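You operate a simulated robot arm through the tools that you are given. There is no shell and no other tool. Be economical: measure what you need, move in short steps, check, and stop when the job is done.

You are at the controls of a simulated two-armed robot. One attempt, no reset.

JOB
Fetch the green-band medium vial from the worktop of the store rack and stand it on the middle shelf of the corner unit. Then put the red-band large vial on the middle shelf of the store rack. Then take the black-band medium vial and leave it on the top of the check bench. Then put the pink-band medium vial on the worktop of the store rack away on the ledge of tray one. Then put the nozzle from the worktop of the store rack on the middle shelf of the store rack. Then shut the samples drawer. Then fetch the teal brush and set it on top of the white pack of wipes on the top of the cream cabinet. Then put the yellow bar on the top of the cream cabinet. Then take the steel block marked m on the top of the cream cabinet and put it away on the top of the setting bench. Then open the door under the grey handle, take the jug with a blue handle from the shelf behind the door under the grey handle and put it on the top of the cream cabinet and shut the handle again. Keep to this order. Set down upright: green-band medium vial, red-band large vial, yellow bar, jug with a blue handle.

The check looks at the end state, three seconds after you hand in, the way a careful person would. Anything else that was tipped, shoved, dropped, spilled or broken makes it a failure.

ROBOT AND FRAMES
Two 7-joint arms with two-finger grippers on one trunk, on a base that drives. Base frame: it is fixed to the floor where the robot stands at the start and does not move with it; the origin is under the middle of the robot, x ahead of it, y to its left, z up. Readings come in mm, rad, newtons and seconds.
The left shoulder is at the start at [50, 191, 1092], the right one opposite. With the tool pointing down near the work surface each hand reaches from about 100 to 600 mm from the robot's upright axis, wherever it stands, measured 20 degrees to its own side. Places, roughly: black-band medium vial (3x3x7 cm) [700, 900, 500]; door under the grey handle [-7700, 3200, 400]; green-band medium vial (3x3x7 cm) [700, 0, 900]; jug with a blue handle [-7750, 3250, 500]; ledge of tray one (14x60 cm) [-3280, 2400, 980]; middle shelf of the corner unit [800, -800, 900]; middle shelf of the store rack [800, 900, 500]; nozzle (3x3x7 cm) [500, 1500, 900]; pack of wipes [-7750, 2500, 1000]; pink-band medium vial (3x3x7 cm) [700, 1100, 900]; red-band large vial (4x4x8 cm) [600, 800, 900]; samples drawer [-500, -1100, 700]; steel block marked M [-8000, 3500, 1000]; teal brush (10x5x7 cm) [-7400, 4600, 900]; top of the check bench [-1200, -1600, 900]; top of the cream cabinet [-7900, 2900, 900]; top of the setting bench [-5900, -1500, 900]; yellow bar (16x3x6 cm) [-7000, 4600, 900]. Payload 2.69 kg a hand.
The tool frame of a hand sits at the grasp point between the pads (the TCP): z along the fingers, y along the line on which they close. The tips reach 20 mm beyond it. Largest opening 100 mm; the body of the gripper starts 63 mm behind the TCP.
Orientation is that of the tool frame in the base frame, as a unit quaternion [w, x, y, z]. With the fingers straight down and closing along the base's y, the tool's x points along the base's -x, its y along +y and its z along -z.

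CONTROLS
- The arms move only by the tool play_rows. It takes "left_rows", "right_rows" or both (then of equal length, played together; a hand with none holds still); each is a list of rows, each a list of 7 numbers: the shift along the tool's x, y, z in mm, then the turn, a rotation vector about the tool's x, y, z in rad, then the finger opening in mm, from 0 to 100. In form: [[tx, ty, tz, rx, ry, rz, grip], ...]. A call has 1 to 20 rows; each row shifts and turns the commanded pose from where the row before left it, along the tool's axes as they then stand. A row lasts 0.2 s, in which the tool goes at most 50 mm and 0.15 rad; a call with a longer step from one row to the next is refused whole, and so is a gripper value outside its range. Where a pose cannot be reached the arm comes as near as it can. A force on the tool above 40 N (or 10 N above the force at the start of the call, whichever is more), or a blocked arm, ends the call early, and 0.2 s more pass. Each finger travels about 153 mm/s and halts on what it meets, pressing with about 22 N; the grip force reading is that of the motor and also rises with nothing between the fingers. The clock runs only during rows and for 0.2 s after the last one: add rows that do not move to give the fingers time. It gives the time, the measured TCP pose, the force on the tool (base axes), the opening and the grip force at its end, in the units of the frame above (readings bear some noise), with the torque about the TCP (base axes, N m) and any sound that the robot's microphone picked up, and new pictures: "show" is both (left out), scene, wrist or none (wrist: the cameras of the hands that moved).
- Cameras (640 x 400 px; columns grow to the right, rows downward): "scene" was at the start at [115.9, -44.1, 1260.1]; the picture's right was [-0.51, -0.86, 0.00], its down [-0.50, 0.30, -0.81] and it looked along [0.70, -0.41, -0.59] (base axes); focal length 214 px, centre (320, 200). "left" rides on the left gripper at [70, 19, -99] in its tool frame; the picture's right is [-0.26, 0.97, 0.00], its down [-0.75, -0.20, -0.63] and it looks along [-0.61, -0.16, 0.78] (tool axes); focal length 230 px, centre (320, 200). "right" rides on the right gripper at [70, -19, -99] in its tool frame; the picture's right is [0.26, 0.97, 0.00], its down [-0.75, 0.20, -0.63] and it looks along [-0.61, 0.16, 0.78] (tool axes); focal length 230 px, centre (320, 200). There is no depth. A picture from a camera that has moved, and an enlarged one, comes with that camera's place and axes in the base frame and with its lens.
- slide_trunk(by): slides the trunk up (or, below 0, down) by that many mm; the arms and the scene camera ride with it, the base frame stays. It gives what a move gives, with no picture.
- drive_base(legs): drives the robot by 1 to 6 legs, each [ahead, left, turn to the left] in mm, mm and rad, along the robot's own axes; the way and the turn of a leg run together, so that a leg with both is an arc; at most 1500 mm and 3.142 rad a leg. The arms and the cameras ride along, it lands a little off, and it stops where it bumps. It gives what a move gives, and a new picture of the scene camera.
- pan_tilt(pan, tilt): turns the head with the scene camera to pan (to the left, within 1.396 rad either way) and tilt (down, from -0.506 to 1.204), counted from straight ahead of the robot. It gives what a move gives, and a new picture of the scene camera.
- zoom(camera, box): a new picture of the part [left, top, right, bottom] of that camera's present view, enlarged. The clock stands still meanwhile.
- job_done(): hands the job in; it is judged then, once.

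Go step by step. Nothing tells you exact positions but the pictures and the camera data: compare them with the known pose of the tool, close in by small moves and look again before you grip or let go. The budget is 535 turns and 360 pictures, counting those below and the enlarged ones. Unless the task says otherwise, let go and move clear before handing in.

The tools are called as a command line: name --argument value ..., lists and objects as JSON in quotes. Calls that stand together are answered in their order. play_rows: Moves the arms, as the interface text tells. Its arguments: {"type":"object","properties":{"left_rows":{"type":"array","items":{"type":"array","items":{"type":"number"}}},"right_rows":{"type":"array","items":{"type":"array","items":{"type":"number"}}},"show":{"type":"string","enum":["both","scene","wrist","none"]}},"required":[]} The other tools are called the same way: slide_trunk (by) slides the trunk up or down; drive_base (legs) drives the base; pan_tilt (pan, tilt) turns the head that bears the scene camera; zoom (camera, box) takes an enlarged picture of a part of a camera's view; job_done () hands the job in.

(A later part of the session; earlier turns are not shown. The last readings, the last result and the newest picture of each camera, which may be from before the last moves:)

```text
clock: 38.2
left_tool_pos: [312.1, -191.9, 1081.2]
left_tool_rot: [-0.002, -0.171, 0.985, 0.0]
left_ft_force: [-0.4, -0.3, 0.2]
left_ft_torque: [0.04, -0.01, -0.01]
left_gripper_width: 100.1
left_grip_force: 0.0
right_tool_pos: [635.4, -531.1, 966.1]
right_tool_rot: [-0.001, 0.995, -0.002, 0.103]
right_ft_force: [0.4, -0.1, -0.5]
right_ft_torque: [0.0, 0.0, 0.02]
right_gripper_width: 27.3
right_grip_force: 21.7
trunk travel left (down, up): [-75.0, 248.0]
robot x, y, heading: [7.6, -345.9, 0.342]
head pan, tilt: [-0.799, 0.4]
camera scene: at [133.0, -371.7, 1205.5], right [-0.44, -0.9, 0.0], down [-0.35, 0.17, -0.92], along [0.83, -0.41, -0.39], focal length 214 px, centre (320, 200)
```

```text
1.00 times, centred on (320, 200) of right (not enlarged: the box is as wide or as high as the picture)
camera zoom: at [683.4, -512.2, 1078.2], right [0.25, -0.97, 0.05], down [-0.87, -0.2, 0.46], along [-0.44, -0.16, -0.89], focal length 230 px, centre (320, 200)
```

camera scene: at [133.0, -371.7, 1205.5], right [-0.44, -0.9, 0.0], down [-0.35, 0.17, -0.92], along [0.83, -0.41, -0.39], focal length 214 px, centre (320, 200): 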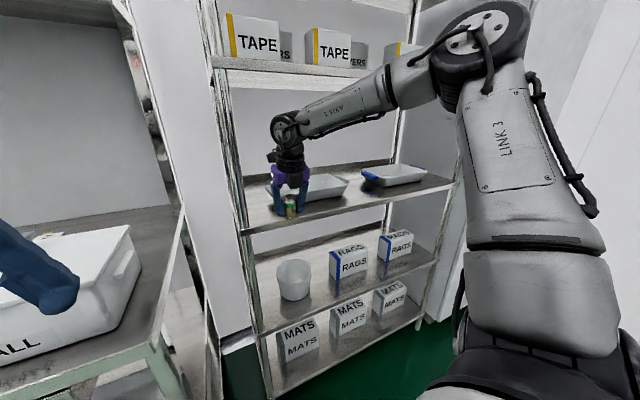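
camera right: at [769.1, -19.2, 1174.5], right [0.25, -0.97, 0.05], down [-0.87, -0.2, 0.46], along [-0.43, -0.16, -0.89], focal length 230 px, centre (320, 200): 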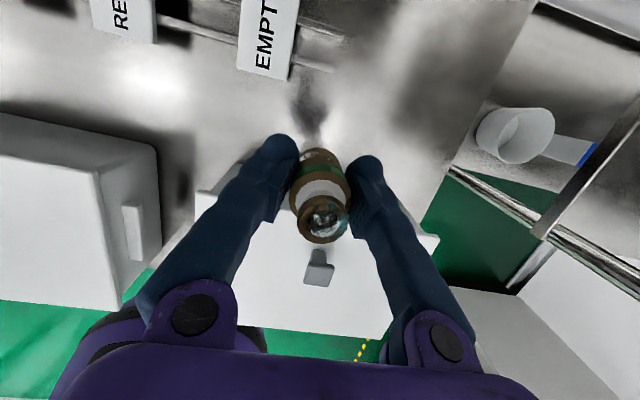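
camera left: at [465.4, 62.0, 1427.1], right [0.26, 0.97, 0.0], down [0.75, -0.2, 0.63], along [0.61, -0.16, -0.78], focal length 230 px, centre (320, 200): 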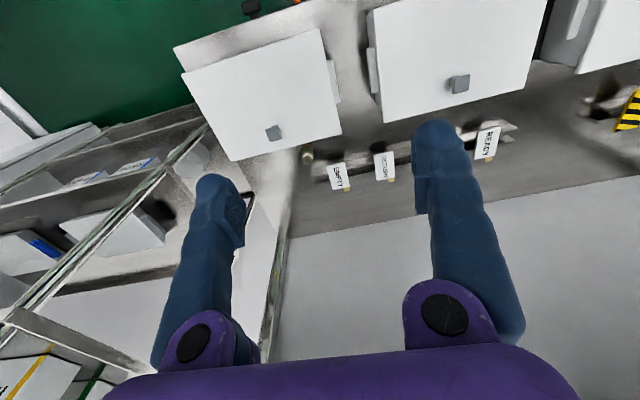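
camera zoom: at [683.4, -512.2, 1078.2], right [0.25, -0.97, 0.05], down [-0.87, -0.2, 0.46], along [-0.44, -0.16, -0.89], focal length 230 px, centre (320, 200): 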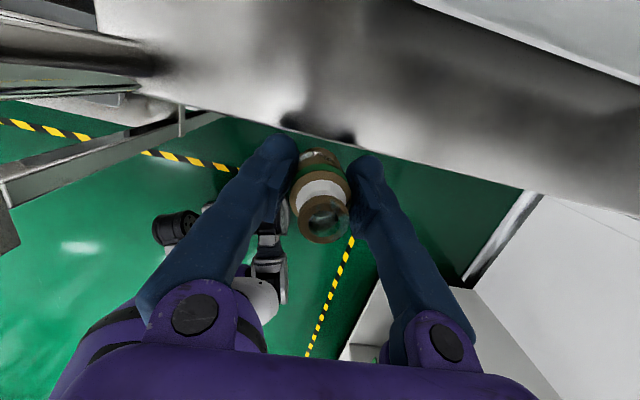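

The shelf edge is at x≈650 and the vial is just above shelf level. Move in by 60 mm.

drive_base --legs '[[57, -20, 0]]'

zoom --camera "right" --box '[0, 0, 640, 400]'

```text
clock: 39.2
left_tool_pos: [371.4, -190.7, 1081.6]
left_tool_rot: [-0.002, -0.171, 0.985, 0.0]
left_ft_force: [0.9, 0.3, 0.6]
left_ft_torque: [0.01, -0.01, -0.01]
left_gripper_width: 100.0
left_grip_force: 0.2
right_tool_pos: [695.5, -529.8, 965.7]
right_tool_rot: [0.0, 0.995, -0.002, 0.104]
right_ft_force: [0.3, 0.3, -0.7]
right_ft_torque: [0.01, 0.03, -0.01]
right_gripper_width: 27.2
right_grip_force: 21.7
trunk travel left (down, up): [-75.0, 248.0]
robot x, y, heading: [69.2, -340.9, 0.337]
head pan, tilt: [-0.799, 0.4]
camera scene: at [193.4, -371.3, 1205.5], right [-0.44, -0.9, 0.0], down [-0.35, 0.17, -0.92], along [0.83, -0.41, -0.39], focal length 214 px, centre (320, 200)
```

scene: 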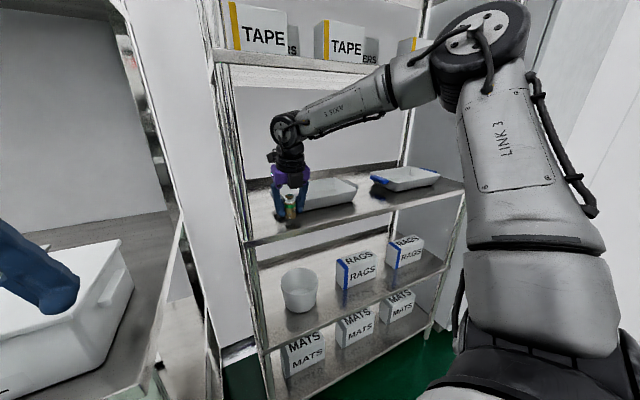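

```text
1.00 times, centred on (320, 200) of right (not enlarged: the box is as wide or as high as the picture)
camera zoom: at [743.8, -512.0, 1078.2], right [0.25, -0.97, 0.05], down [-0.87, -0.2, 0.46], along [-0.44, -0.16, -0.89], focal length 230 px, centre (320, 200)
```

zoom: 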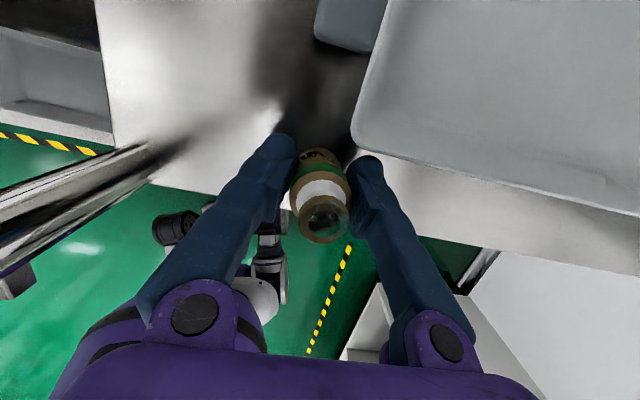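

The tray corner is close to the right finger, so I shift 22 mm left and then lower gently.

play_rows --right_rows '[[5, -22, 0, 0, 0, 0, 15], [-2, 0, 10, 0, 0, 0, 15], [-2, 0, 10, 0, 0, 0, 15], [0, 0, 0, 0, 0, 0, 15]]' --show "wrist"

zoom --camera "scene" --box '[220, 140, 380, 240]'

```text
clock: 40.2
left_tool_pos: [370.0, -190.0, 1083.5]
left_tool_rot: [0.0, -0.171, 0.985, 0.0]
left_ft_force: [-0.9, 0.2, -0.7]
left_ft_torque: [0.01, 0.03, 0.02]
left_gripper_width: 99.8
left_grip_force: 0.0
right_tool_pos: [701.0, -507.8, 951.4]
right_tool_rot: [0.0, 0.994, -0.002, 0.107]
right_ft_force: [2.5, -2.4, 16.8]
right_ft_torque: [-0.04, -0.01, 0.06]
right_gripper_width: 27.5
right_grip_force: 22.9
trunk travel left (down, up): [-75.0, 248.0]
robot x, y, heading: [70.7, -342.3, 0.341]
head pan, tilt: [-0.799, 0.4]
camera right: at [747.1, -489.6, 1062.7], right [0.25, -0.97, 0.05], down [-0.87, -0.2, 0.45], along [-0.43, -0.16, -0.89], focal length 230 px, centre (320, 200)
```

right: 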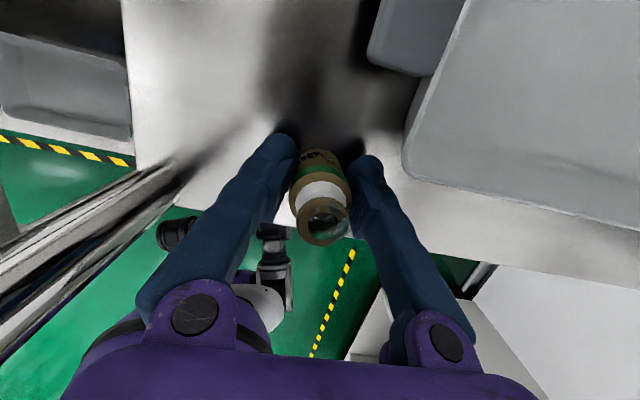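

```text
4.00 times, centred on (300, 190) of scene
camera zoom: at [191.1, -371.0, 1206.1], right [-0.44, -0.9, 0.0], down [-0.35, 0.17, -0.92], along [0.83, -0.41, -0.39], focal length 858 px, centre (400, 240)
```

zoom: 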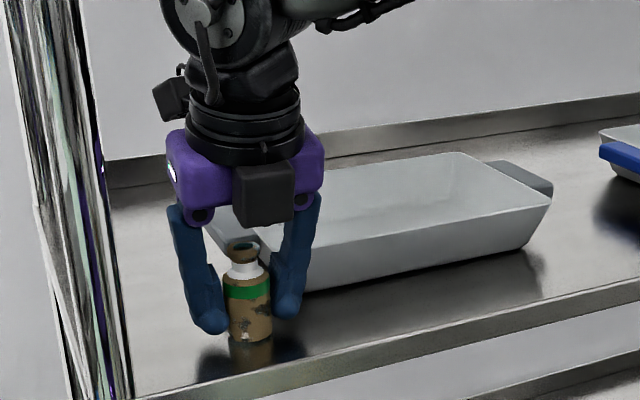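

The vial touches the shelf (17 N) and stands upright. Ease the pressure and open.

play_rows --right_rows '[[1, 0, -4, 0, 0, 0, 15], [0, 0, 0, 0, 0, 0, 32], [0, 0, 0, 0, 0, 0, 48], [0, 0, 0, 0, 0, 0, 48]]' --show "wrist"

zoom --camera "scene" --box '[220, 140, 380, 240]'

```text
clock: 41.2
left_tool_pos: [371.0, -190.9, 1081.3]
left_tool_rot: [0.0, -0.171, 0.985, 0.0]
left_ft_force: [-0.3, 1.0, -0.2]
left_ft_torque: [-0.01, 0.01, -0.01]
left_gripper_width: 100.0
left_grip_force: 0.0
right_tool_pos: [700.6, -508.4, 951.6]
right_tool_rot: [-0.001, 0.995, -0.002, 0.104]
right_ft_force: [-0.4, 0.9, 0.1]
right_ft_torque: [-0.03, 0.01, 0.01]
right_gripper_width: 47.9
right_grip_force: 0.1
trunk travel left (down, up): [-75.0, 248.0]
robot x, y, heading: [71.2, -341.9, 0.346]
head pan, tilt: [-0.799, 0.4]
camera right: at [748.2, -489.9, 1063.2], right [0.25, -0.97, 0.05], down [-0.87, -0.2, 0.46], along [-0.44, -0.16, -0.89], focal length 230 px, centre (320, 200)
```

right: 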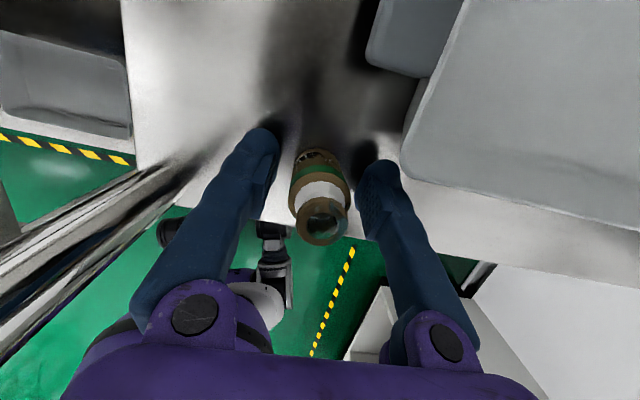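

```text
4.00 times, centred on (300, 190) of scene
camera zoom: at [192.6, -371.2, 1205.6], right [-0.44, -0.9, 0.0], down [-0.35, 0.17, -0.92], along [0.83, -0.41, -0.39], focal length 858 px, centre (400, 240)
```

zoom: 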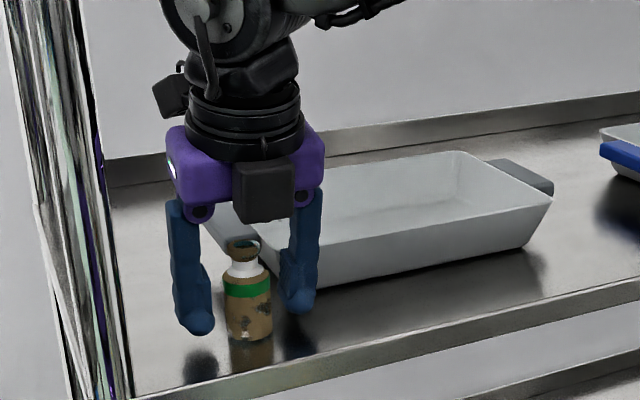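

Vial stands free. Lift slightly and back straight out.

play_rows --right_rows '[[5, 0, -25, 0, 0, 0, 48], [-20, 0, -4, 0, 0, 0, 48], [-39, 0, -8, 0, 0, 0, 48], [-39, 0, -8, 0, 0, 0, 48]]' --show "none"

drive_base --legs '[[-189, 66, 0]]'

```text
clock: 42.2
left_tool_pos: [371.1, -190.3, 1082.3]
left_tool_rot: [0.0, -0.169, 0.986, 0.0]
left_ft_force: [0.0, 0.3, 0.4]
left_ft_torque: [0.01, 0.0, -0.01]
left_gripper_width: 99.9
left_grip_force: 0.0
right_tool_pos: [601.0, -508.6, 977.2]
right_tool_rot: [-0.001, 0.995, -0.002, 0.104]
right_ft_force: [-0.5, 1.0, -0.2]
right_ft_torque: [0.0, -0.01, -0.03]
right_gripper_width: 48.0
right_grip_force: 0.1
trunk travel left (down, up): [-75.0, 248.0]
robot x, y, heading: [71.3, -340.3, 0.34]
head pan, tilt: [-0.799, 0.4]
```

```text
clock: 43.8
left_tool_pos: [170.8, -192.1, 1081.9]
left_tool_rot: [-0.001, -0.171, 0.985, 0.001]
left_ft_force: [0.1, 0.0, -0.4]
left_ft_torque: [-0.01, -0.02, -0.03]
left_gripper_width: 100.0
left_grip_force: 0.1
right_tool_pos: [399.8, -510.5, 977.5]
right_tool_rot: [0.0, 0.995, -0.002, 0.104]
right_ft_force: [-0.2, 0.3, -0.1]
right_ft_torque: [0.0, -0.03, 0.04]
right_gripper_width: 48.2
right_grip_force: 0.0
trunk travel left (down, up): [-75.0, 248.0]
robot x, y, heading: [-129.6, -349.0, 0.339]
head pan, tilt: [-0.799, 0.4]
camera scene: at [-8.3, -372.8, 1205.8], right [-0.44, -0.9, 0.0], down [-0.35, 0.17, -0.92], along [0.83, -0.41, -0.39], focal length 214 px, centre (320, 200)
```

scene: 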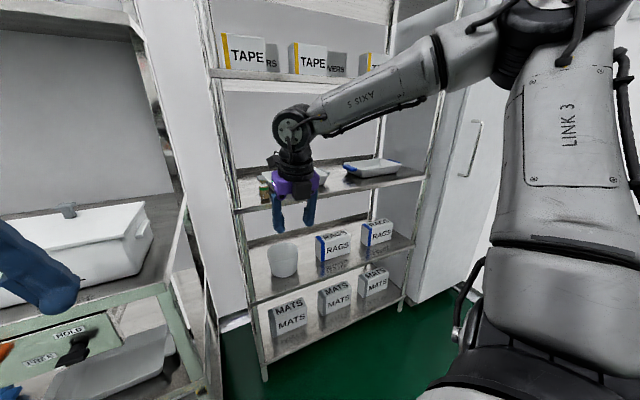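

The green vial is placed. Now raise the trunk, square up and drive left along the store rack to find the red vial.

slide_trunk --by 240

drive_base --legs '[[0, 0, -0.34], [0, 1100, 0]]'

pan_tilt --pan 0.0 --tilt 0.6

```text
clock: 46.3
left_tool_pos: [171.5, -192.8, 1322.1]
left_tool_rot: [0.0, -0.17, 0.986, 0.001]
left_ft_force: [0.5, -0.4, 0.5]
left_ft_torque: [-0.02, 0.02, 0.01]
left_gripper_width: 100.1
left_grip_force: 0.0
right_tool_pos: [400.0, -510.0, 1217.5]
right_tool_rot: [0.0, 0.994, -0.003, 0.105]
right_ft_force: [0.3, -0.3, 0.5]
right_ft_torque: [-0.03, -0.03, 0.01]
right_gripper_width: 47.9
right_grip_force: 0.0
trunk travel left (down, up): [-315.0, 8.0]
robot x, y, heading: [-125.1, -346.5, 0.341]
head pan, tilt: [-0.799, 0.4]
```

```text
clock: 57.2
left_tool_pos: [210.1, 791.2, 1321.5]
left_tool_rot: [0.0, 0.002, 1.0, -0.001]
left_ft_force: [-0.4, 0.1, -0.3]
left_ft_torque: [0.0, 0.02, 0.02]
left_gripper_width: 100.0
left_grip_force: 0.0
right_tool_pos: [316.9, 414.5, 1217.5]
right_tool_rot: [0.017, 0.979, -0.174, 0.103]
right_ft_force: [0.5, 0.2, 0.1]
right_ft_torque: [0.03, 0.02, 0.01]
right_gripper_width: 47.9
right_grip_force: 0.1
trunk travel left (down, up): [-315.0, 8.0]
robot x, y, heading: [-122.8, 750.0, -0.004]
head pan, tilt: [-0.799, 0.4]
camera scene: at [-19.7, 683.6, 1445.6], right [-0.72, -0.69, 0.0], down [-0.27, 0.28, -0.92], along [0.64, -0.66, -0.39], focal length 214 px, centre (320, 200)
```

scene: 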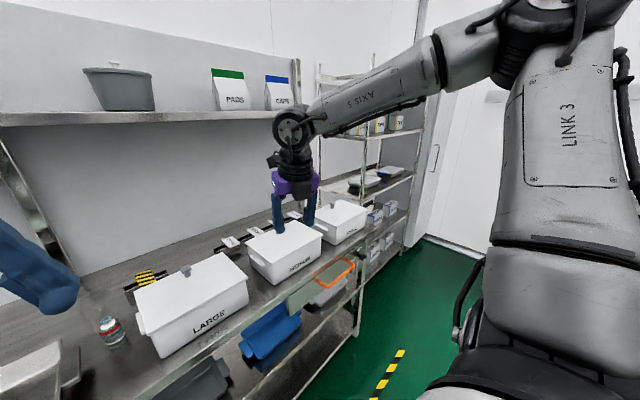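

```text
clock: 58.4
left_tool_pos: [209.5, 792.3, 1321.6]
left_tool_rot: [-0.001, 0.003, 1.0, 0.002]
left_ft_force: [-0.1, 0.0, 0.6]
left_ft_torque: [0.0, 0.0, 0.0]
left_gripper_width: 100.2
left_grip_force: 0.1
right_tool_pos: [316.7, 413.6, 1217.5]
right_tool_rot: [0.017, 0.979, -0.174, 0.103]
right_ft_force: [0.4, 0.8, 0.2]
right_ft_torque: [0.0, 0.03, 0.01]
right_gripper_width: 47.9
right_grip_force: 0.0
trunk travel left (down, up): [-315.0, 8.0]
robot x, y, heading: [-124.7, 750.5, -0.01]
head pan, tilt: [0.0, 0.6]
camera scene: at [4.5, 749.7, 1427.4], right [-0.01, -1.0, 0.0], down [-0.56, 0.0, -0.83], along [0.83, -0.01, -0.56], focal length 214 px, centre (320, 200)
```

scene: 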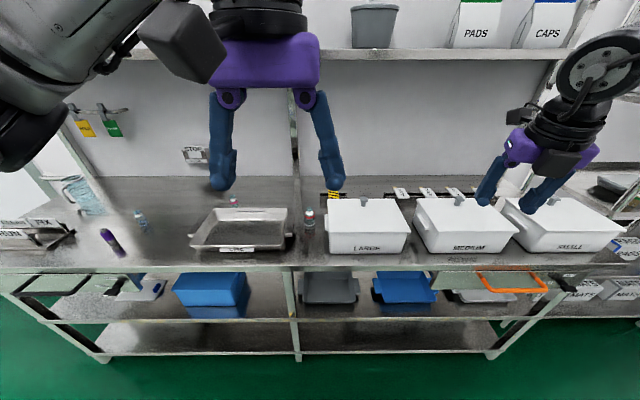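

Excellent overview: the red vial stands between the steel tray and the LARGE box, the pink one behind the tray. Zoom for detail.

zoom --camera "scene" --box '[180, 170, 420, 320]'

zoom --camera "scene" --box '[0, 180, 240, 330]'

```text
2.67 times, centred on (300, 245) of scene
camera zoom: at [4.5, 749.7, 1427.4], right [-0.01, -1.0, 0.0], down [-0.56, 0.0, -0.83], along [0.83, -0.01, -0.56], focal length 572 px, centre (373, 80)
```

zoom: 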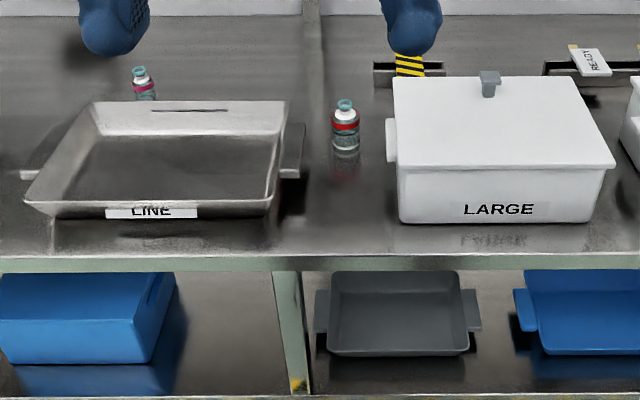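

```text
2.67 times, centred on (120, 255) of scene
camera zoom: at [4.5, 749.7, 1427.4], right [-0.01, -1.0, 0.0], down [-0.56, 0.0, -0.83], along [0.83, -0.01, -0.56], focal length 572 px, centre (853, 53)
```

zoom: 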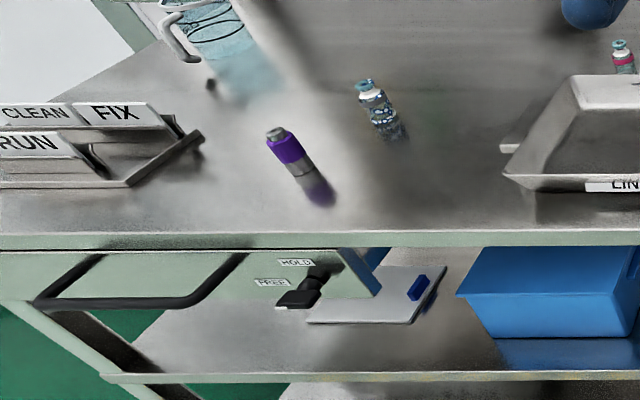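

Red vial at about (640, 782) between tray and LARGE box; nozzle (purple cap) near (528, 1434). I'll pick with the right hand tilted 45° forward so that it can also be placed under the worktop. Driving into position first.

drive_base --legs '[[0, 215, 0.01], [165, 0, 0]]'

play_rows --right_rows '[[0, 0, 0, 0.0234, 0, -0.111, 60], [0, 0, 0, 0.0234, 0, -0.111, 60], [0, 0, 0, 0.0234, 0, -0.111, 60], [0, 0, 0, 0, 0.145, 0, 60], [0, 0, 0, 0, 0.145, 0, 60], [0, 0, 0, 0, 0.145, 0, 60], [0, 0, 0, 0, 0.145, 0, 60]]' --show "wrist"

```text
clock: 62.0
left_tool_pos: [375.3, 1014.1, 1321.3]
left_tool_rot: [0.0, -0.003, 1.0, 0.0]
left_ft_force: [-0.4, -0.6, 0.0]
left_ft_torque: [0.0, 0.03, 0.03]
left_gripper_width: 100.0
left_grip_force: 0.1
right_tool_pos: [487.1, 637.9, 1217.9]
right_tool_rot: [0.017, 0.98, -0.169, 0.102]
right_ft_force: [0.4, 0.1, 0.5]
right_ft_torque: [0.02, 0.02, 0.01]
right_gripper_width: 48.0
right_grip_force: 0.1
trunk travel left (down, up): [-315.0, 8.0]
robot x, y, heading: [43.4, 966.6, 0.004]
head pan, tilt: [0.0, 0.6]
camera scene: at [170.8, 969.9, 1427.4], right [0.0, -1.0, 0.0], down [-0.56, 0.0, -0.83], along [0.83, 0.0, -0.56], focal length 214 px, centre (320, 200)
```

scene: 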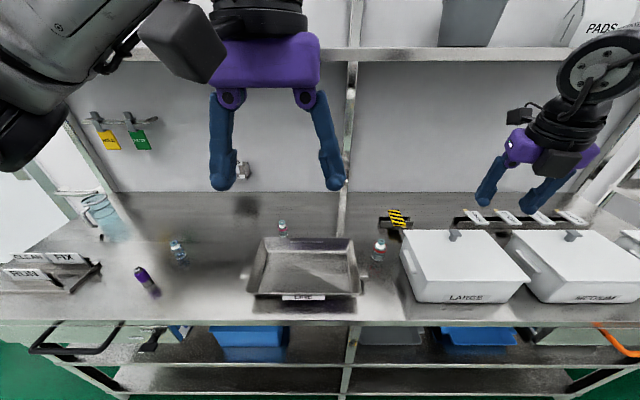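

```text
clock: 63.6
left_tool_pos: [375.4, 1014.6, 1322.0]
left_tool_rot: [0.0, -0.003, 1.0, 0.001]
left_ft_force: [0.1, -0.5, 0.4]
left_ft_torque: [0.01, 0.01, -0.01]
left_gripper_width: 99.8
left_grip_force: 0.1
right_tool_pos: [485.7, 638.5, 1216.8]
right_tool_rot: [-0.001, 0.923, -0.001, 0.385]
right_ft_force: [-0.1, 0.4, 0.1]
right_ft_torque: [-0.02, 0.02, 0.03]
right_gripper_width: 59.9
right_grip_force: 0.0
trunk travel left (down, up): [-315.0, 8.0]
robot x, y, heading: [44.4, 966.1, 0.005]
head pan, tilt: [0.0, 0.6]
camera right: at [464.7, 656.1, 1337.1], right [0.18, -0.97, 0.18], down [-0.98, -0.2, -0.09], along [0.12, -0.16, -0.98], focal length 230 px, centre (320, 200)
```

right: 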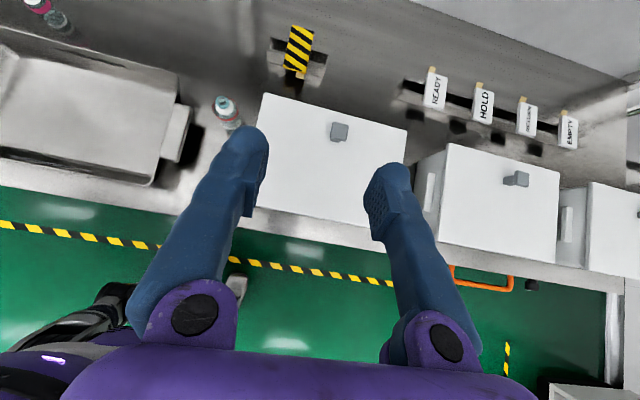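

The gap between tray and box is narrow and slightly rotated, so I yaw the hand to match and reduce tilt to 0.6 rad, and lower the trunk.

play_rows --right_rows '[[0, 30, 0, -0.06, 0, 0.06, 64], [0, 0, 0, -0.06, 0, 0.06, 64], [0, 0, 0, 0, -0.1, 0, 64], [0, 0, 0, 0, -0.09, 0, 64]]' --show "none"

slide_trunk --by -150

```text
clock: 64.6
left_tool_pos: [375.2, 1015.0, 1322.3]
left_tool_rot: [-0.001, -0.003, 1.0, 0.0]
left_ft_force: [0.4, 0.2, -0.8]
left_ft_torque: [-0.01, 0.03, -0.02]
left_gripper_width: 100.0
left_grip_force: 0.1
right_tool_pos: [486.2, 607.3, 1217.6]
right_tool_rot: [0.025, 0.952, -0.083, 0.293]
right_ft_force: [0.8, 0.0, 0.4]
right_ft_torque: [-0.01, -0.01, 0.04]
right_gripper_width: 64.0
right_grip_force: 0.0
trunk travel left (down, up): [-315.0, 8.0]
robot x, y, heading: [39.5, 974.1, 0.008]
head pan, tilt: [0.0, 0.6]
```

```text
clock: 66.3
left_tool_pos: [374.8, 1014.1, 1173.3]
left_tool_rot: [0.0, -0.003, 1.0, 0.0]
left_ft_force: [0.6, -0.4, -0.2]
left_ft_torque: [-0.03, 0.02, 0.02]
left_gripper_width: 100.1
left_grip_force: 0.0
right_tool_pos: [488.0, 607.6, 1068.7]
right_tool_rot: [0.025, 0.952, -0.082, 0.294]
right_ft_force: [-0.2, -0.6, 0.5]
right_ft_torque: [0.0, 0.01, 0.05]
right_gripper_width: 64.2
right_grip_force: 0.0
trunk travel left (down, up): [-165.0, 158.0]
robot x, y, heading: [40.9, 972.0, 0.008]
head pan, tilt: [0.0, 0.6]
```

play_rows --right_rows '[[3.2, -38.7, 0, 0, 0, 0, 64], [3.2, -38.7, 0, 0, 0, 0, 64], [3.2, -38.7, 15, 0, 0, 0, 64], [3.2, -38.7, 20, 0, 0, 0, 64], [3.2, -38.7, 22, 0, 0, 0, 64], [0, 0, 0, 0, 0, 0, 64]]' --show "both"

```text
clock: 67.7
left_tool_pos: [374.2, 1014.8, 1172.1]
left_tool_rot: [-0.001, -0.002, 1.0, 0.0]
left_ft_force: [-1.1, -0.5, -0.1]
left_ft_torque: [0.0, -0.04, 0.01]
left_gripper_width: 100.1
left_grip_force: 0.1
right_tool_pos: [563.9, 789.3, 1031.1]
right_tool_rot: [0.024, 0.952, -0.082, 0.294]
right_ft_force: [0.1, -0.2, -0.3]
right_ft_torque: [0.0, -0.02, 0.0]
right_gripper_width: 64.0
right_grip_force: 0.1
trunk travel left (down, up): [-165.0, 158.0]
robot x, y, heading: [42.2, 967.5, 0.003]
head pan, tilt: [0.0, 0.6]
camera scene: at [169.7, 969.8, 1277.6], right [0.0, -1.0, 0.0], down [-0.56, 0.0, -0.83], along [0.83, 0.0, -0.56], focal length 214 px, centre (320, 200)
camera right: at [568.8, 808.4, 1152.1], right [0.04, -0.99, 0.14], down [-0.99, -0.03, 0.09], along [-0.09, -0.15, -0.98], focal length 230 px, centre (320, 200)
```

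scene: 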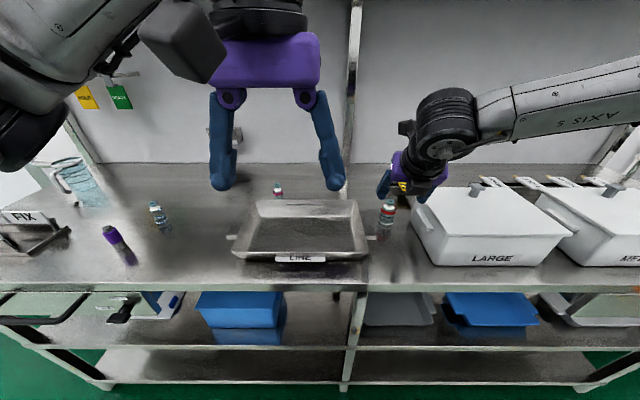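
right: 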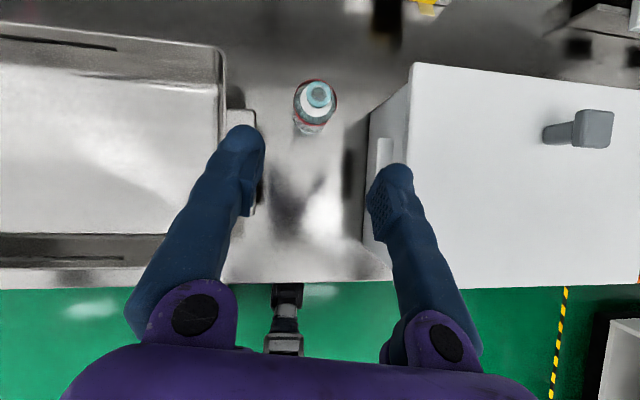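

Vial at about (640, 781). Approach along the tool axis partway with a narrower opening.

play_rows --right_rows '[[-2, -3, 30, 0, 0, 0, 56], [-2, -2, 30, 0, 0, 0, 56], [0, 0, 30, 0, 0, 0, 56], [0, 0, 0, 0, 0, 0, 56]]' --show "both"

```text
clock: 68.7
left_tool_pos: [375.5, 1014.6, 1172.3]
left_tool_rot: [-0.001, -0.003, 1.0, 0.001]
left_ft_force: [-0.6, -0.4, 0.3]
left_ft_torque: [0.01, -0.01, 0.02]
left_gripper_width: 100.1
left_grip_force: 0.0
right_tool_pos: [612.8, 787.5, 954.5]
right_tool_rot: [0.025, 0.952, -0.082, 0.295]
right_ft_force: [-0.2, 0.3, 0.4]
right_ft_torque: [-0.03, 0.03, 0.02]
right_gripper_width: 56.1
right_grip_force: 0.1
trunk travel left (down, up): [-165.0, 158.0]
robot x, y, heading: [41.3, 967.1, 0.003]
head pan, tilt: [0.0, 0.6]
camera scene: at [170.1, 970.0, 1277.5], right [0.0, -1.0, 0.0], down [-0.56, 0.0, -0.83], along [0.83, 0.0, -0.56], focal length 214 px, centre (320, 200)
camera right: at [617.1, 805.2, 1075.5], right [0.05, -0.99, 0.14], down [-0.99, -0.03, 0.1], along [-0.09, -0.15, -0.98], focal length 230 px, centre (320, 200)
```

scene: 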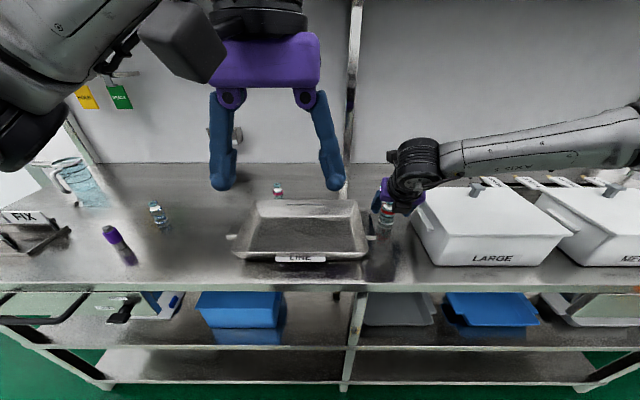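
right: 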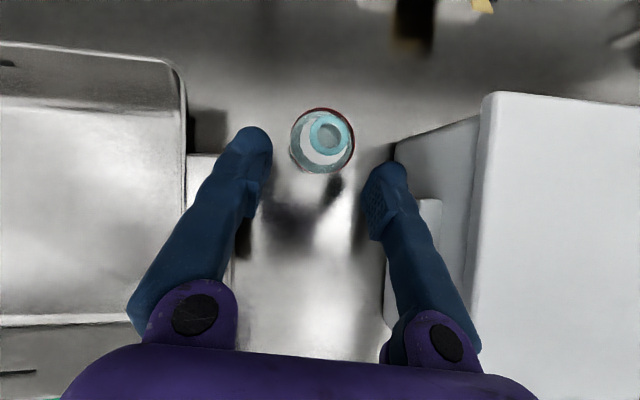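

Well centred. Advance the rest and close.

play_rows --right_rows '[[0, 0, 25, 0, 0, 0, 56], [0, 0, 24, 0, 0, 0, 56], [0, 0, 0, 0, 0, 0, 56]]' --show "wrist"

zoom --camera "scene" --box '[340, 130, 460, 205]'

```text
clock: 69.5
left_tool_pos: [374.1, 1014.4, 1172.8]
left_tool_rot: [-0.001, -0.003, 1.0, 0.0]
left_ft_force: [-0.5, 0.1, 0.2]
left_ft_torque: [0.0, 0.01, 0.04]
left_gripper_width: 100.0
left_grip_force: 0.0
right_tool_pos: [633.3, 773.8, 917.2]
right_tool_rot: [0.024, 0.952, -0.082, 0.294]
right_ft_force: [-0.1, 0.4, 0.0]
right_ft_torque: [-0.01, -0.02, 0.01]
right_gripper_width: 56.2
right_grip_force: 0.0
right hand out of reach, approached as far as the arm can: row 2
trunk travel left (down, up): [-165.0, 158.0]
robot x, y, heading: [38.6, 970.3, 0.005]
head pan, tilt: [0.0, 0.6]
camera right: at [637.6, 790.0, 1039.7], right [0.05, -0.99, 0.14], down [-0.99, -0.03, 0.1], along [-0.09, -0.15, -0.98], focal length 230 px, centre (320, 200)
```

right: 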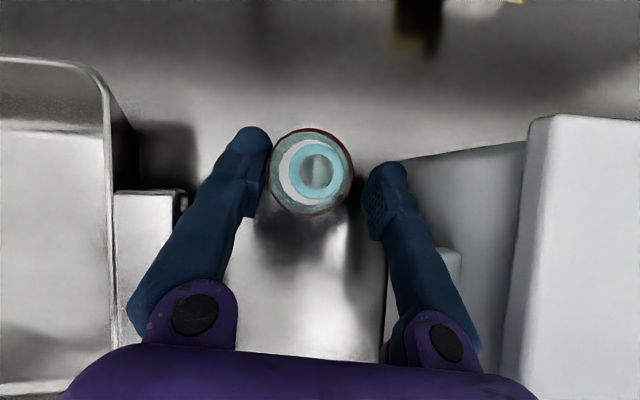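

```text
5.33 times, centred on (400, 168) of scene
camera zoom: at [170.4, 969.9, 1277.4], right [0.0, -1.0, 0.0], down [-0.56, 0.0, -0.83], along [0.83, 0.0, -0.56], focal length 1144 px, centre (-107, 373)
```

zoom: 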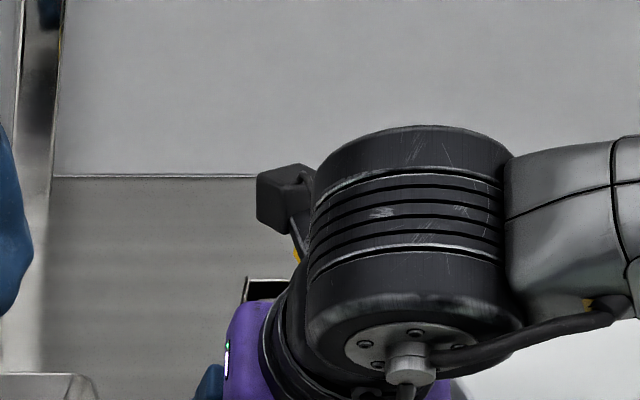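

The arm hit its reach limit and drifted sideways. I retreat, drive 50 mm closer and retry.

play_rows --right_rows '[[0, 0, -24, 0, 0, 0, 56], [0, 0, -35, 0, 0, 0, 56], [0, 0, -40, 0, 0, 0, 56], [0, 0, -40, 0, 0, 0, 56]]' --show "none"

drive_base --legs '[[50, 0, 0]]'

zoom --camera "right" --box '[0, 0, 640, 400]'

```text
clock: 70.5
left_tool_pos: [373.2, 1014.7, 1173.7]
left_tool_rot: [-0.001, -0.002, 1.0, 0.0]
left_ft_force: [0.4, 0.3, 0.7]
left_ft_torque: [0.0, 0.03, -0.01]
left_gripper_width: 100.0
left_grip_force: 0.0
right_tool_pos: [553.2, 784.5, 1033.6]
right_tool_rot: [0.024, 0.952, -0.081, 0.294]
right_ft_force: [-0.2, 0.3, 0.0]
right_ft_torque: [0.0, -0.03, -0.02]
right_gripper_width: 56.1
right_grip_force: 0.1
trunk travel left (down, up): [-165.0, 158.0]
robot x, y, heading: [40.7, 966.7, -0.001]
head pan, tilt: [0.0, 0.6]
```

```text
clock: 71.4
left_tool_pos: [426.0, 1014.7, 1172.6]
left_tool_rot: [-0.001, -0.003, 1.0, 0.001]
left_ft_force: [0.8, -0.4, 0.0]
left_ft_torque: [0.03, 0.01, 0.01]
left_gripper_width: 100.1
left_grip_force: 0.0
right_tool_pos: [605.1, 785.7, 1032.5]
right_tool_rot: [0.024, 0.952, -0.082, 0.294]
right_ft_force: [1.0, 0.9, -0.7]
right_ft_torque: [-0.04, 0.04, 0.02]
right_gripper_width: 55.9
right_grip_force: 0.0
trunk travel left (down, up): [-165.0, 158.0]
robot x, y, heading: [89.8, 969.5, -0.001]
head pan, tilt: [0.0, 0.6]
camera scene: at [221.4, 970.1, 1277.2], right [0.0, -1.0, 0.0], down [-0.57, 0.0, -0.82], along [0.82, 0.0, -0.57], focal length 214 px, centre (320, 200)
```

scene: 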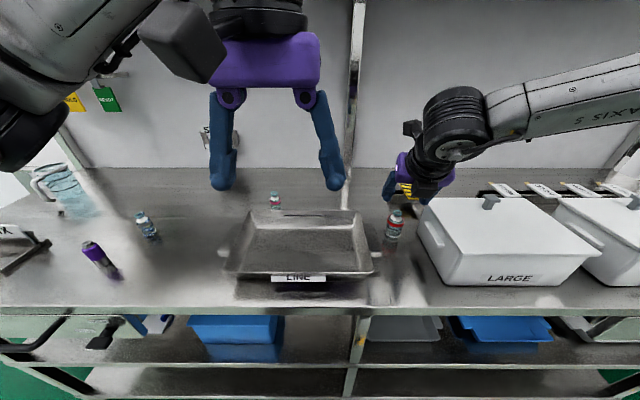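

```text
1.00 times, centred on (320, 200) of right (not enlarged: the box is as wide or as high as the picture)
camera zoom: at [610.2, 803.7, 1153.4], right [0.05, -0.99, 0.14], down [-0.99, -0.03, 0.1], along [-0.09, -0.15, -0.98], focal length 230 px, centre (320, 200)
```

zoom: 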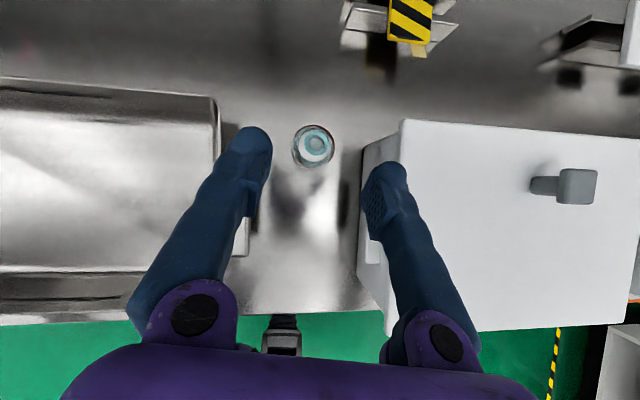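

Vial still upright at (638, 781). Shift down-back, then advance along the axis.

play_rows --right_rows '[[-38, -1, 0, 0, 0, 0, 56], [0, 0, 35, 0, 0, 0, 56], [0, 0, 35, 0, 0, 0, 56], [0, 0, 24, 0, 0, 0, 56], [0, 0, 24, 0, 0, 0, 56], [0, 0, 0, 0, 0, 0, 56]]' --show "wrist"

```text
clock: 72.8
left_tool_pos: [425.8, 1014.4, 1173.2]
left_tool_rot: [-0.001, -0.003, 1.0, 0.001]
left_ft_force: [-0.2, 0.9, 0.6]
left_ft_torque: [0.01, 0.0, -0.03]
left_gripper_width: 100.0
left_grip_force: 0.0
right_tool_pos: [638.9, 781.0, 913.8]
right_tool_rot: [0.024, 0.952, -0.082, 0.295]
right_ft_force: [0.2, -0.7, 0.7]
right_ft_torque: [-0.03, 0.0, 0.02]
right_gripper_width: 56.0
right_grip_force: 0.1
trunk travel left (down, up): [-165.0, 158.0]
robot x, y, heading: [91.0, 972.0, 0.004]
head pan, tilt: [0.0, 0.6]
camera right: at [643.7, 798.9, 1035.6], right [0.05, -0.99, 0.14], down [-0.99, -0.03, 0.1], along [-0.09, -0.15, -0.98], focal length 230 px, centre (320, 200)
```

right: 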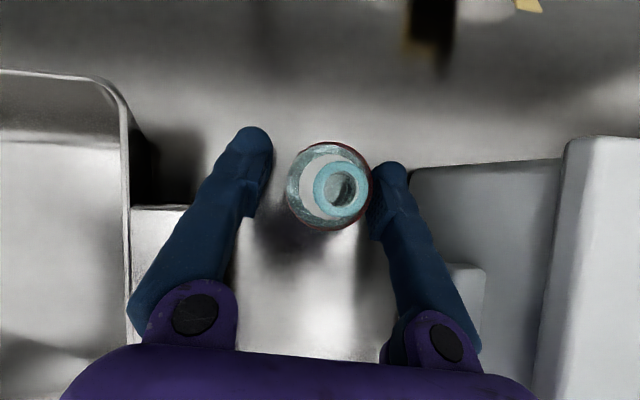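

Slightly off-centre; shift 3 mm and close.

play_rows --right_rows '[[0, 3, 0, 0, 0, 0, 56], [0, 0, 0, 0, 0, 0, 44], [0, 0, 0, 0, 0, 0, 25], [0, 0, 0, 0, 0, 0, 25], [0, 0, 0, 0, 0, 0, 25]]' --show "wrist"

```text
clock: 74.0
left_tool_pos: [424.7, 1013.8, 1173.2]
left_tool_rot: [-0.001, -0.003, 1.0, 0.0]
left_ft_force: [-0.7, -0.3, -0.5]
left_ft_torque: [-0.02, 0.02, 0.03]
left_gripper_width: 100.2
left_grip_force: 0.1
right_tool_pos: [637.9, 777.7, 913.7]
right_tool_rot: [0.025, 0.952, -0.083, 0.294]
right_ft_force: [-0.6, 0.0, 0.1]
right_ft_torque: [0.03, 0.02, 0.03]
right_gripper_width: 38.1
right_grip_force: 22.1
trunk travel left (down, up): [-165.0, 158.0]
robot x, y, heading: [90.4, 969.4, 0.002]
head pan, tilt: [0.0, 0.6]
camera right: at [643.5, 795.7, 1035.3], right [0.05, -0.99, 0.14], down [-0.99, -0.03, 0.1], along [-0.09, -0.15, -0.98], focal length 230 px, centre (320, 200)
```

right: 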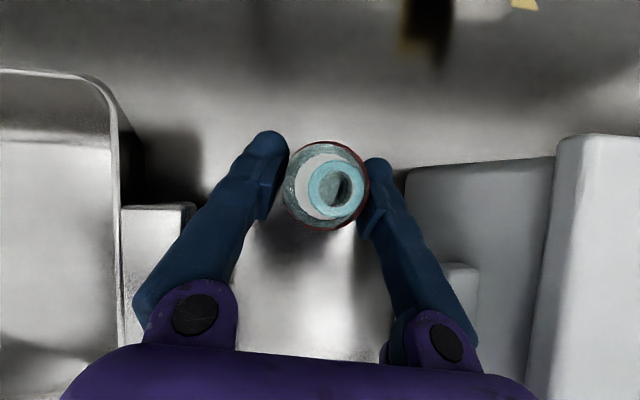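

Gripped (38 mm). Lift 120 mm, then back away from the rack.

play_rows --right_rows '[[17, 0, -25, 0, 0, 0, 25], [22, 0, -33, 0, 0, 0, 25], [22, 0, -33, 0, 0, 0, 25], [22, 0, -33, 0, 0, 0, 25]]' --show "wrist"

drive_base --legs '[[-350, 0, 0]]'

slide_trunk --by -160

pan_tilt --pan 0 --tilt 0.6

```text
clock: 75.0
left_tool_pos: [425.7, 1014.7, 1171.8]
left_tool_rot: [-0.001, -0.003, 1.0, 0.001]
left_ft_force: [0.6, 0.2, -0.4]
left_ft_torque: [0.0, 0.0, 0.01]
left_gripper_width: 100.0
left_grip_force: 0.0
right_tool_pos: [636.4, 777.3, 1063.8]
right_tool_rot: [0.024, 0.952, -0.081, 0.294]
right_ft_force: [-0.7, 0.3, 0.1]
right_ft_torque: [0.04, 0.0, 0.04]
right_gripper_width: 38.2
right_grip_force: 22.0
trunk travel left (down, up): [-165.0, 158.0]
robot x, y, heading: [90.3, 969.7, 0.001]
head pan, tilt: [0.0, 0.6]
camera right: at [641.0, 795.2, 1185.3], right [0.05, -0.99, 0.14], down [-0.99, -0.03, 0.1], along [-0.09, -0.15, -0.98], focal length 230 px, centre (320, 200)
```

right: 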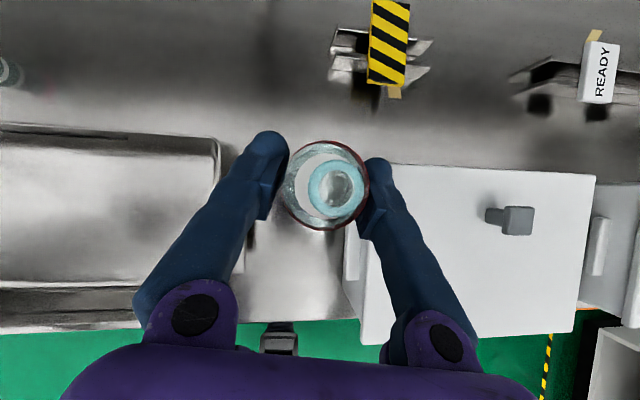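

```text
clock: 77.3
left_tool_pos: [74.9, 1012.0, 1172.8]
left_tool_rot: [-0.001, -0.001, 1.0, 0.001]
left_ft_force: [-0.8, 0.5, -0.3]
left_ft_torque: [0.0, -0.04, 0.02]
left_gripper_width: 100.2
left_grip_force: 0.0
right_tool_pos: [287.2, 775.4, 1063.4]
right_tool_rot: [0.025, 0.952, -0.083, 0.295]
right_ft_force: [-0.2, 0.6, -0.5]
right_ft_torque: [0.02, -0.01, -0.01]
right_gripper_width: 38.2
right_grip_force: 21.8
trunk travel left (down, up): [-165.0, 158.0]
robot x, y, heading: [-257.4, 970.7, 0.001]
head pan, tilt: [0.0, 0.6]
camera scene: at [-129.3, 968.8, 1277.5], right [0.0, -1.0, 0.0], down [-0.56, 0.0, -0.83], along [0.83, 0.0, -0.56], focal length 214 px, centre (320, 200)
```

scene: 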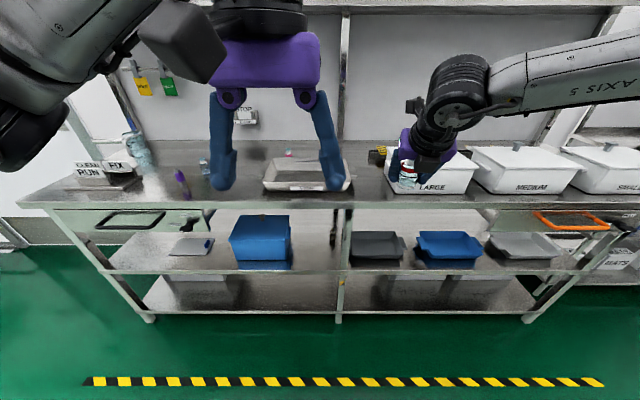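

```text
clock: 79.1
left_tool_pos: [76.3, 1012.1, 1012.1]
left_tool_rot: [-0.001, -0.001, 1.0, 0.0]
left_ft_force: [-0.8, 0.1, -0.3]
left_ft_torque: [0.03, -0.03, 0.0]
left_gripper_width: 100.0
left_grip_force: 0.1
right_tool_pos: [286.8, 774.7, 902.9]
right_tool_rot: [0.025, 0.952, -0.083, 0.294]
right_ft_force: [-0.5, -0.1, -0.4]
right_ft_torque: [0.0, -0.04, 0.01]
right_gripper_width: 38.1
right_grip_force: 22.0
trunk travel left (down, up): [-5.0, 318.0]
robot x, y, heading: [-253.7, 967.5, 0.005]
head pan, tilt: [0.0, 0.6]
```

```text
clock: 79.7
left_tool_pos: [76.6, 1013.8, 1012.6]
left_tool_rot: [0.0, -0.001, 1.0, 0.0]
left_ft_force: [0.0, 0.1, -0.2]
left_ft_torque: [-0.01, 0.01, 0.0]
left_gripper_width: 99.9
left_grip_force: 0.1
right_tool_pos: [288.5, 774.6, 903.6]
right_tool_rot: [0.025, 0.952, -0.083, 0.294]
right_ft_force: [-0.6, 1.1, -0.9]
right_ft_torque: [-0.04, -0.02, 0.02]
right_gripper_width: 37.9
right_grip_force: 21.7
trunk travel left (down, up): [-5.0, 318.0]
robot x, y, heading: [-259.8, 966.3, -0.002]
head pan, tilt: [0.0, 0.6]
camera scene: at [-128.8, 968.8, 1117.4], right [0.0, -1.0, 0.0], down [-0.56, 0.0, -0.83], along [0.83, 0.0, -0.56], focal length 214 px, centre (320, 200)
```

scene: 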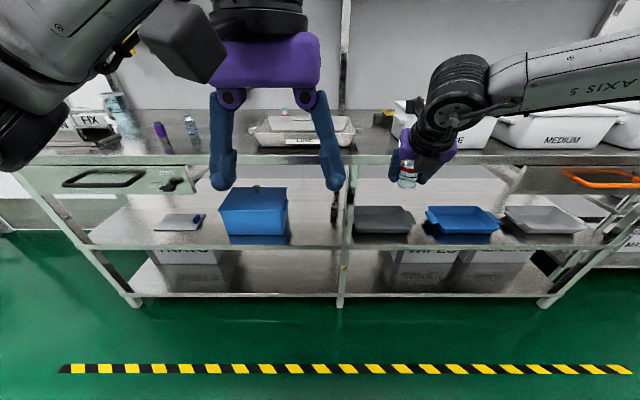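

Now the middle shelf is visible. Zoom on the gap between the blue box and the centre leg.

zoom --camera "scene" --box '[200, 160, 440, 310]'

```text
2.67 times, centred on (320, 235) of scene
camera zoom: at [-128.8, 968.8, 1117.4], right [0.0, -1.0, 0.0], down [-0.56, 0.0, -0.83], along [0.83, 0.0, -0.56], focal length 572 px, centre (320, 107)
```

zoom: 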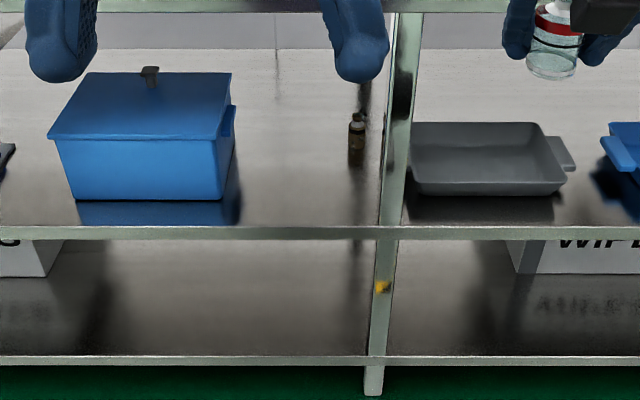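

Black-band vial is at about (618, 906, shelf ~495); free shelf space near (515, 1050). I drive left so the right arm faces that spot, and lower the hand in front of the rack.

drive_base --legs '[[0, 278, 0]]'

play_rows --right_rows '[[-20.9, 0, 30.6, 0, 0, 0, 25], [-20.9, 0, 30.6, 0, 0, 0, 25], [-20.9, 0, 30.6, 0, 0, 0, 25], [-20.9, 0, 30.6, 0, 0, 0, 25], [-20.9, 0, 30.6, 0, 0, 0, 25], [-20.9, 0, 30.6, 0, 0, 0, 25], [-20.9, 0, 30.6, 0, 0, 0, 25], [-20.9, 0, 30.6, 0, 0, 0, 25], [-17, 0, 24, 0, 0, 0, 25]]' --show "both"

```text
clock: 82.8
left_tool_pos: [75.5, 1290.6, 1012.2]
left_tool_rot: [-0.001, -0.003, 1.0, 0.0]
left_ft_force: [-0.6, 0.6, 0.2]
left_ft_torque: [0.0, 0.0, 0.0]
left_gripper_width: 99.8
left_grip_force: 0.0
right_tool_pos: [287.2, 1052.7, 901.8]
right_tool_rot: [0.025, 0.952, -0.081, 0.294]
right_ft_force: [-1.1, 0.1, -0.6]
right_ft_torque: [0.0, 0.0, -0.02]
right_gripper_width: 37.9
right_grip_force: 21.5
trunk travel left (down, up): [-5.0, 318.0]
robot x, y, heading: [-258.1, 1245.8, 0.007]
head pan, tilt: [0.0, 0.6]
camera scene: at [-129.5, 1246.0, 1117.4], right [0.0, -1.0, 0.0], down [-0.56, 0.0, -0.83], along [0.83, 0.0, -0.56], focal length 214 px, centre (320, 200)
```

scene: 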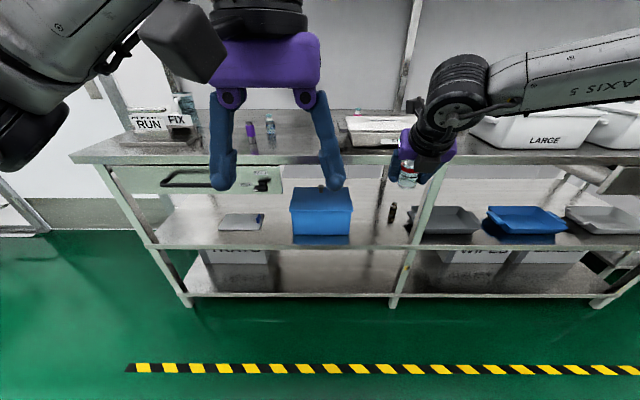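

```text
clock: 84.8
left_tool_pos: [74.0, 1290.9, 1012.4]
left_tool_rot: [0.0, -0.002, 1.0, 0.001]
left_ft_force: [-0.8, 0.6, 0.4]
left_ft_torque: [0.03, -0.04, -0.01]
left_gripper_width: 100.1
left_grip_force: 0.1
right_tool_pos: [259.2, 992.0, 637.8]
right_tool_rot: [0.023, 0.952, -0.081, 0.294]
right_ft_force: [0.4, 1.1, 0.0]
right_ft_torque: [0.0, 0.0, 0.03]
right_gripper_width: 38.0
right_grip_force: 22.3
right hand out of reach, approached as far as the arm can: row 6, 7, 8, 9
trunk travel left (down, up): [-5.0, 318.0]
robot x, y, heading: [-259.7, 1245.3, 0.001]
head pan, tilt: [0.0, 0.6]
camera scene: at [-129.5, 1245.8, 1117.4], right [0.0, -1.0, 0.0], down [-0.56, 0.0, -0.83], along [0.83, 0.0, -0.56], focal length 214 px, centre (320, 200)
camera right: at [264.1, 1009.8, 759.3], right [0.05, -0.99, 0.14], down [-0.99, -0.03, 0.1], along [-0.09, -0.15, -0.99], focal length 230 px, centre (320, 200)
```

scene: 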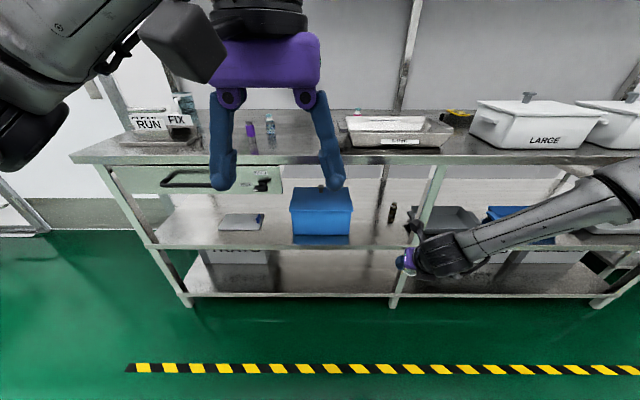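
right: 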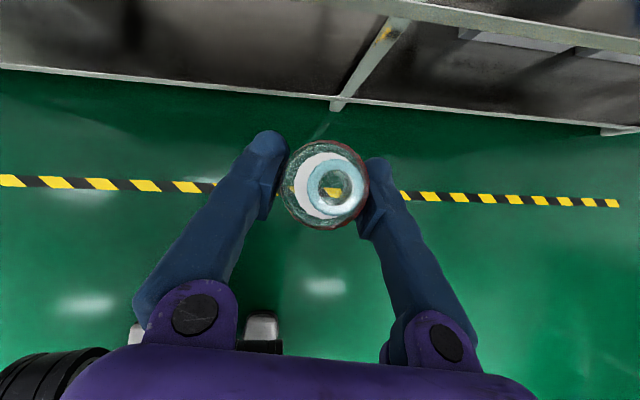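

The arm hit its reach at z≈638. I pull the hand nearer to the robot and lower it.

play_rows --right_rows '[[-27, -16.5, 0, 0, 0, 0, 25], [-28, -16.5, 8, 0, 0, 0, 25], [-28, -16.5, 14, 0, 0, 0, 25], [0, 0, 0, 0, 0, 0, 25]]' --show "wrist"

```text
clock: 85.8
left_tool_pos: [74.9, 1288.9, 1012.2]
left_tool_rot: [-0.001, -0.003, 1.0, 0.001]
left_ft_force: [0.1, -0.7, 0.1]
left_ft_torque: [-0.01, -0.03, -0.01]
left_gripper_width: 100.1
left_grip_force: 0.1
right_tool_pos: [205.4, 1001.2, 632.5]
right_tool_rot: [0.024, 0.952, -0.082, 0.295]
right_ft_force: [-0.3, 0.0, -0.3]
right_ft_torque: [-0.02, -0.01, -0.02]
right_gripper_width: 38.1
right_grip_force: 21.5
right hand out of reach, approached as far as the arm can: row 1, 2, 3
trunk travel left (down, up): [-5.0, 318.0]
robot x, y, heading: [-260.4, 1245.0, 0.001]
head pan, tilt: [0.0, 0.6]
camera right: at [210.0, 1019.1, 753.5], right [0.05, -0.99, 0.14], down [-0.99, -0.03, 0.1], along [-0.09, -0.15, -0.98], focal length 230 px, centre (320, 200)
```

right: 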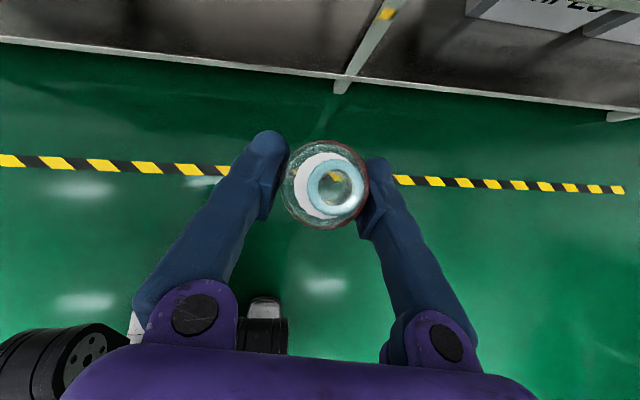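

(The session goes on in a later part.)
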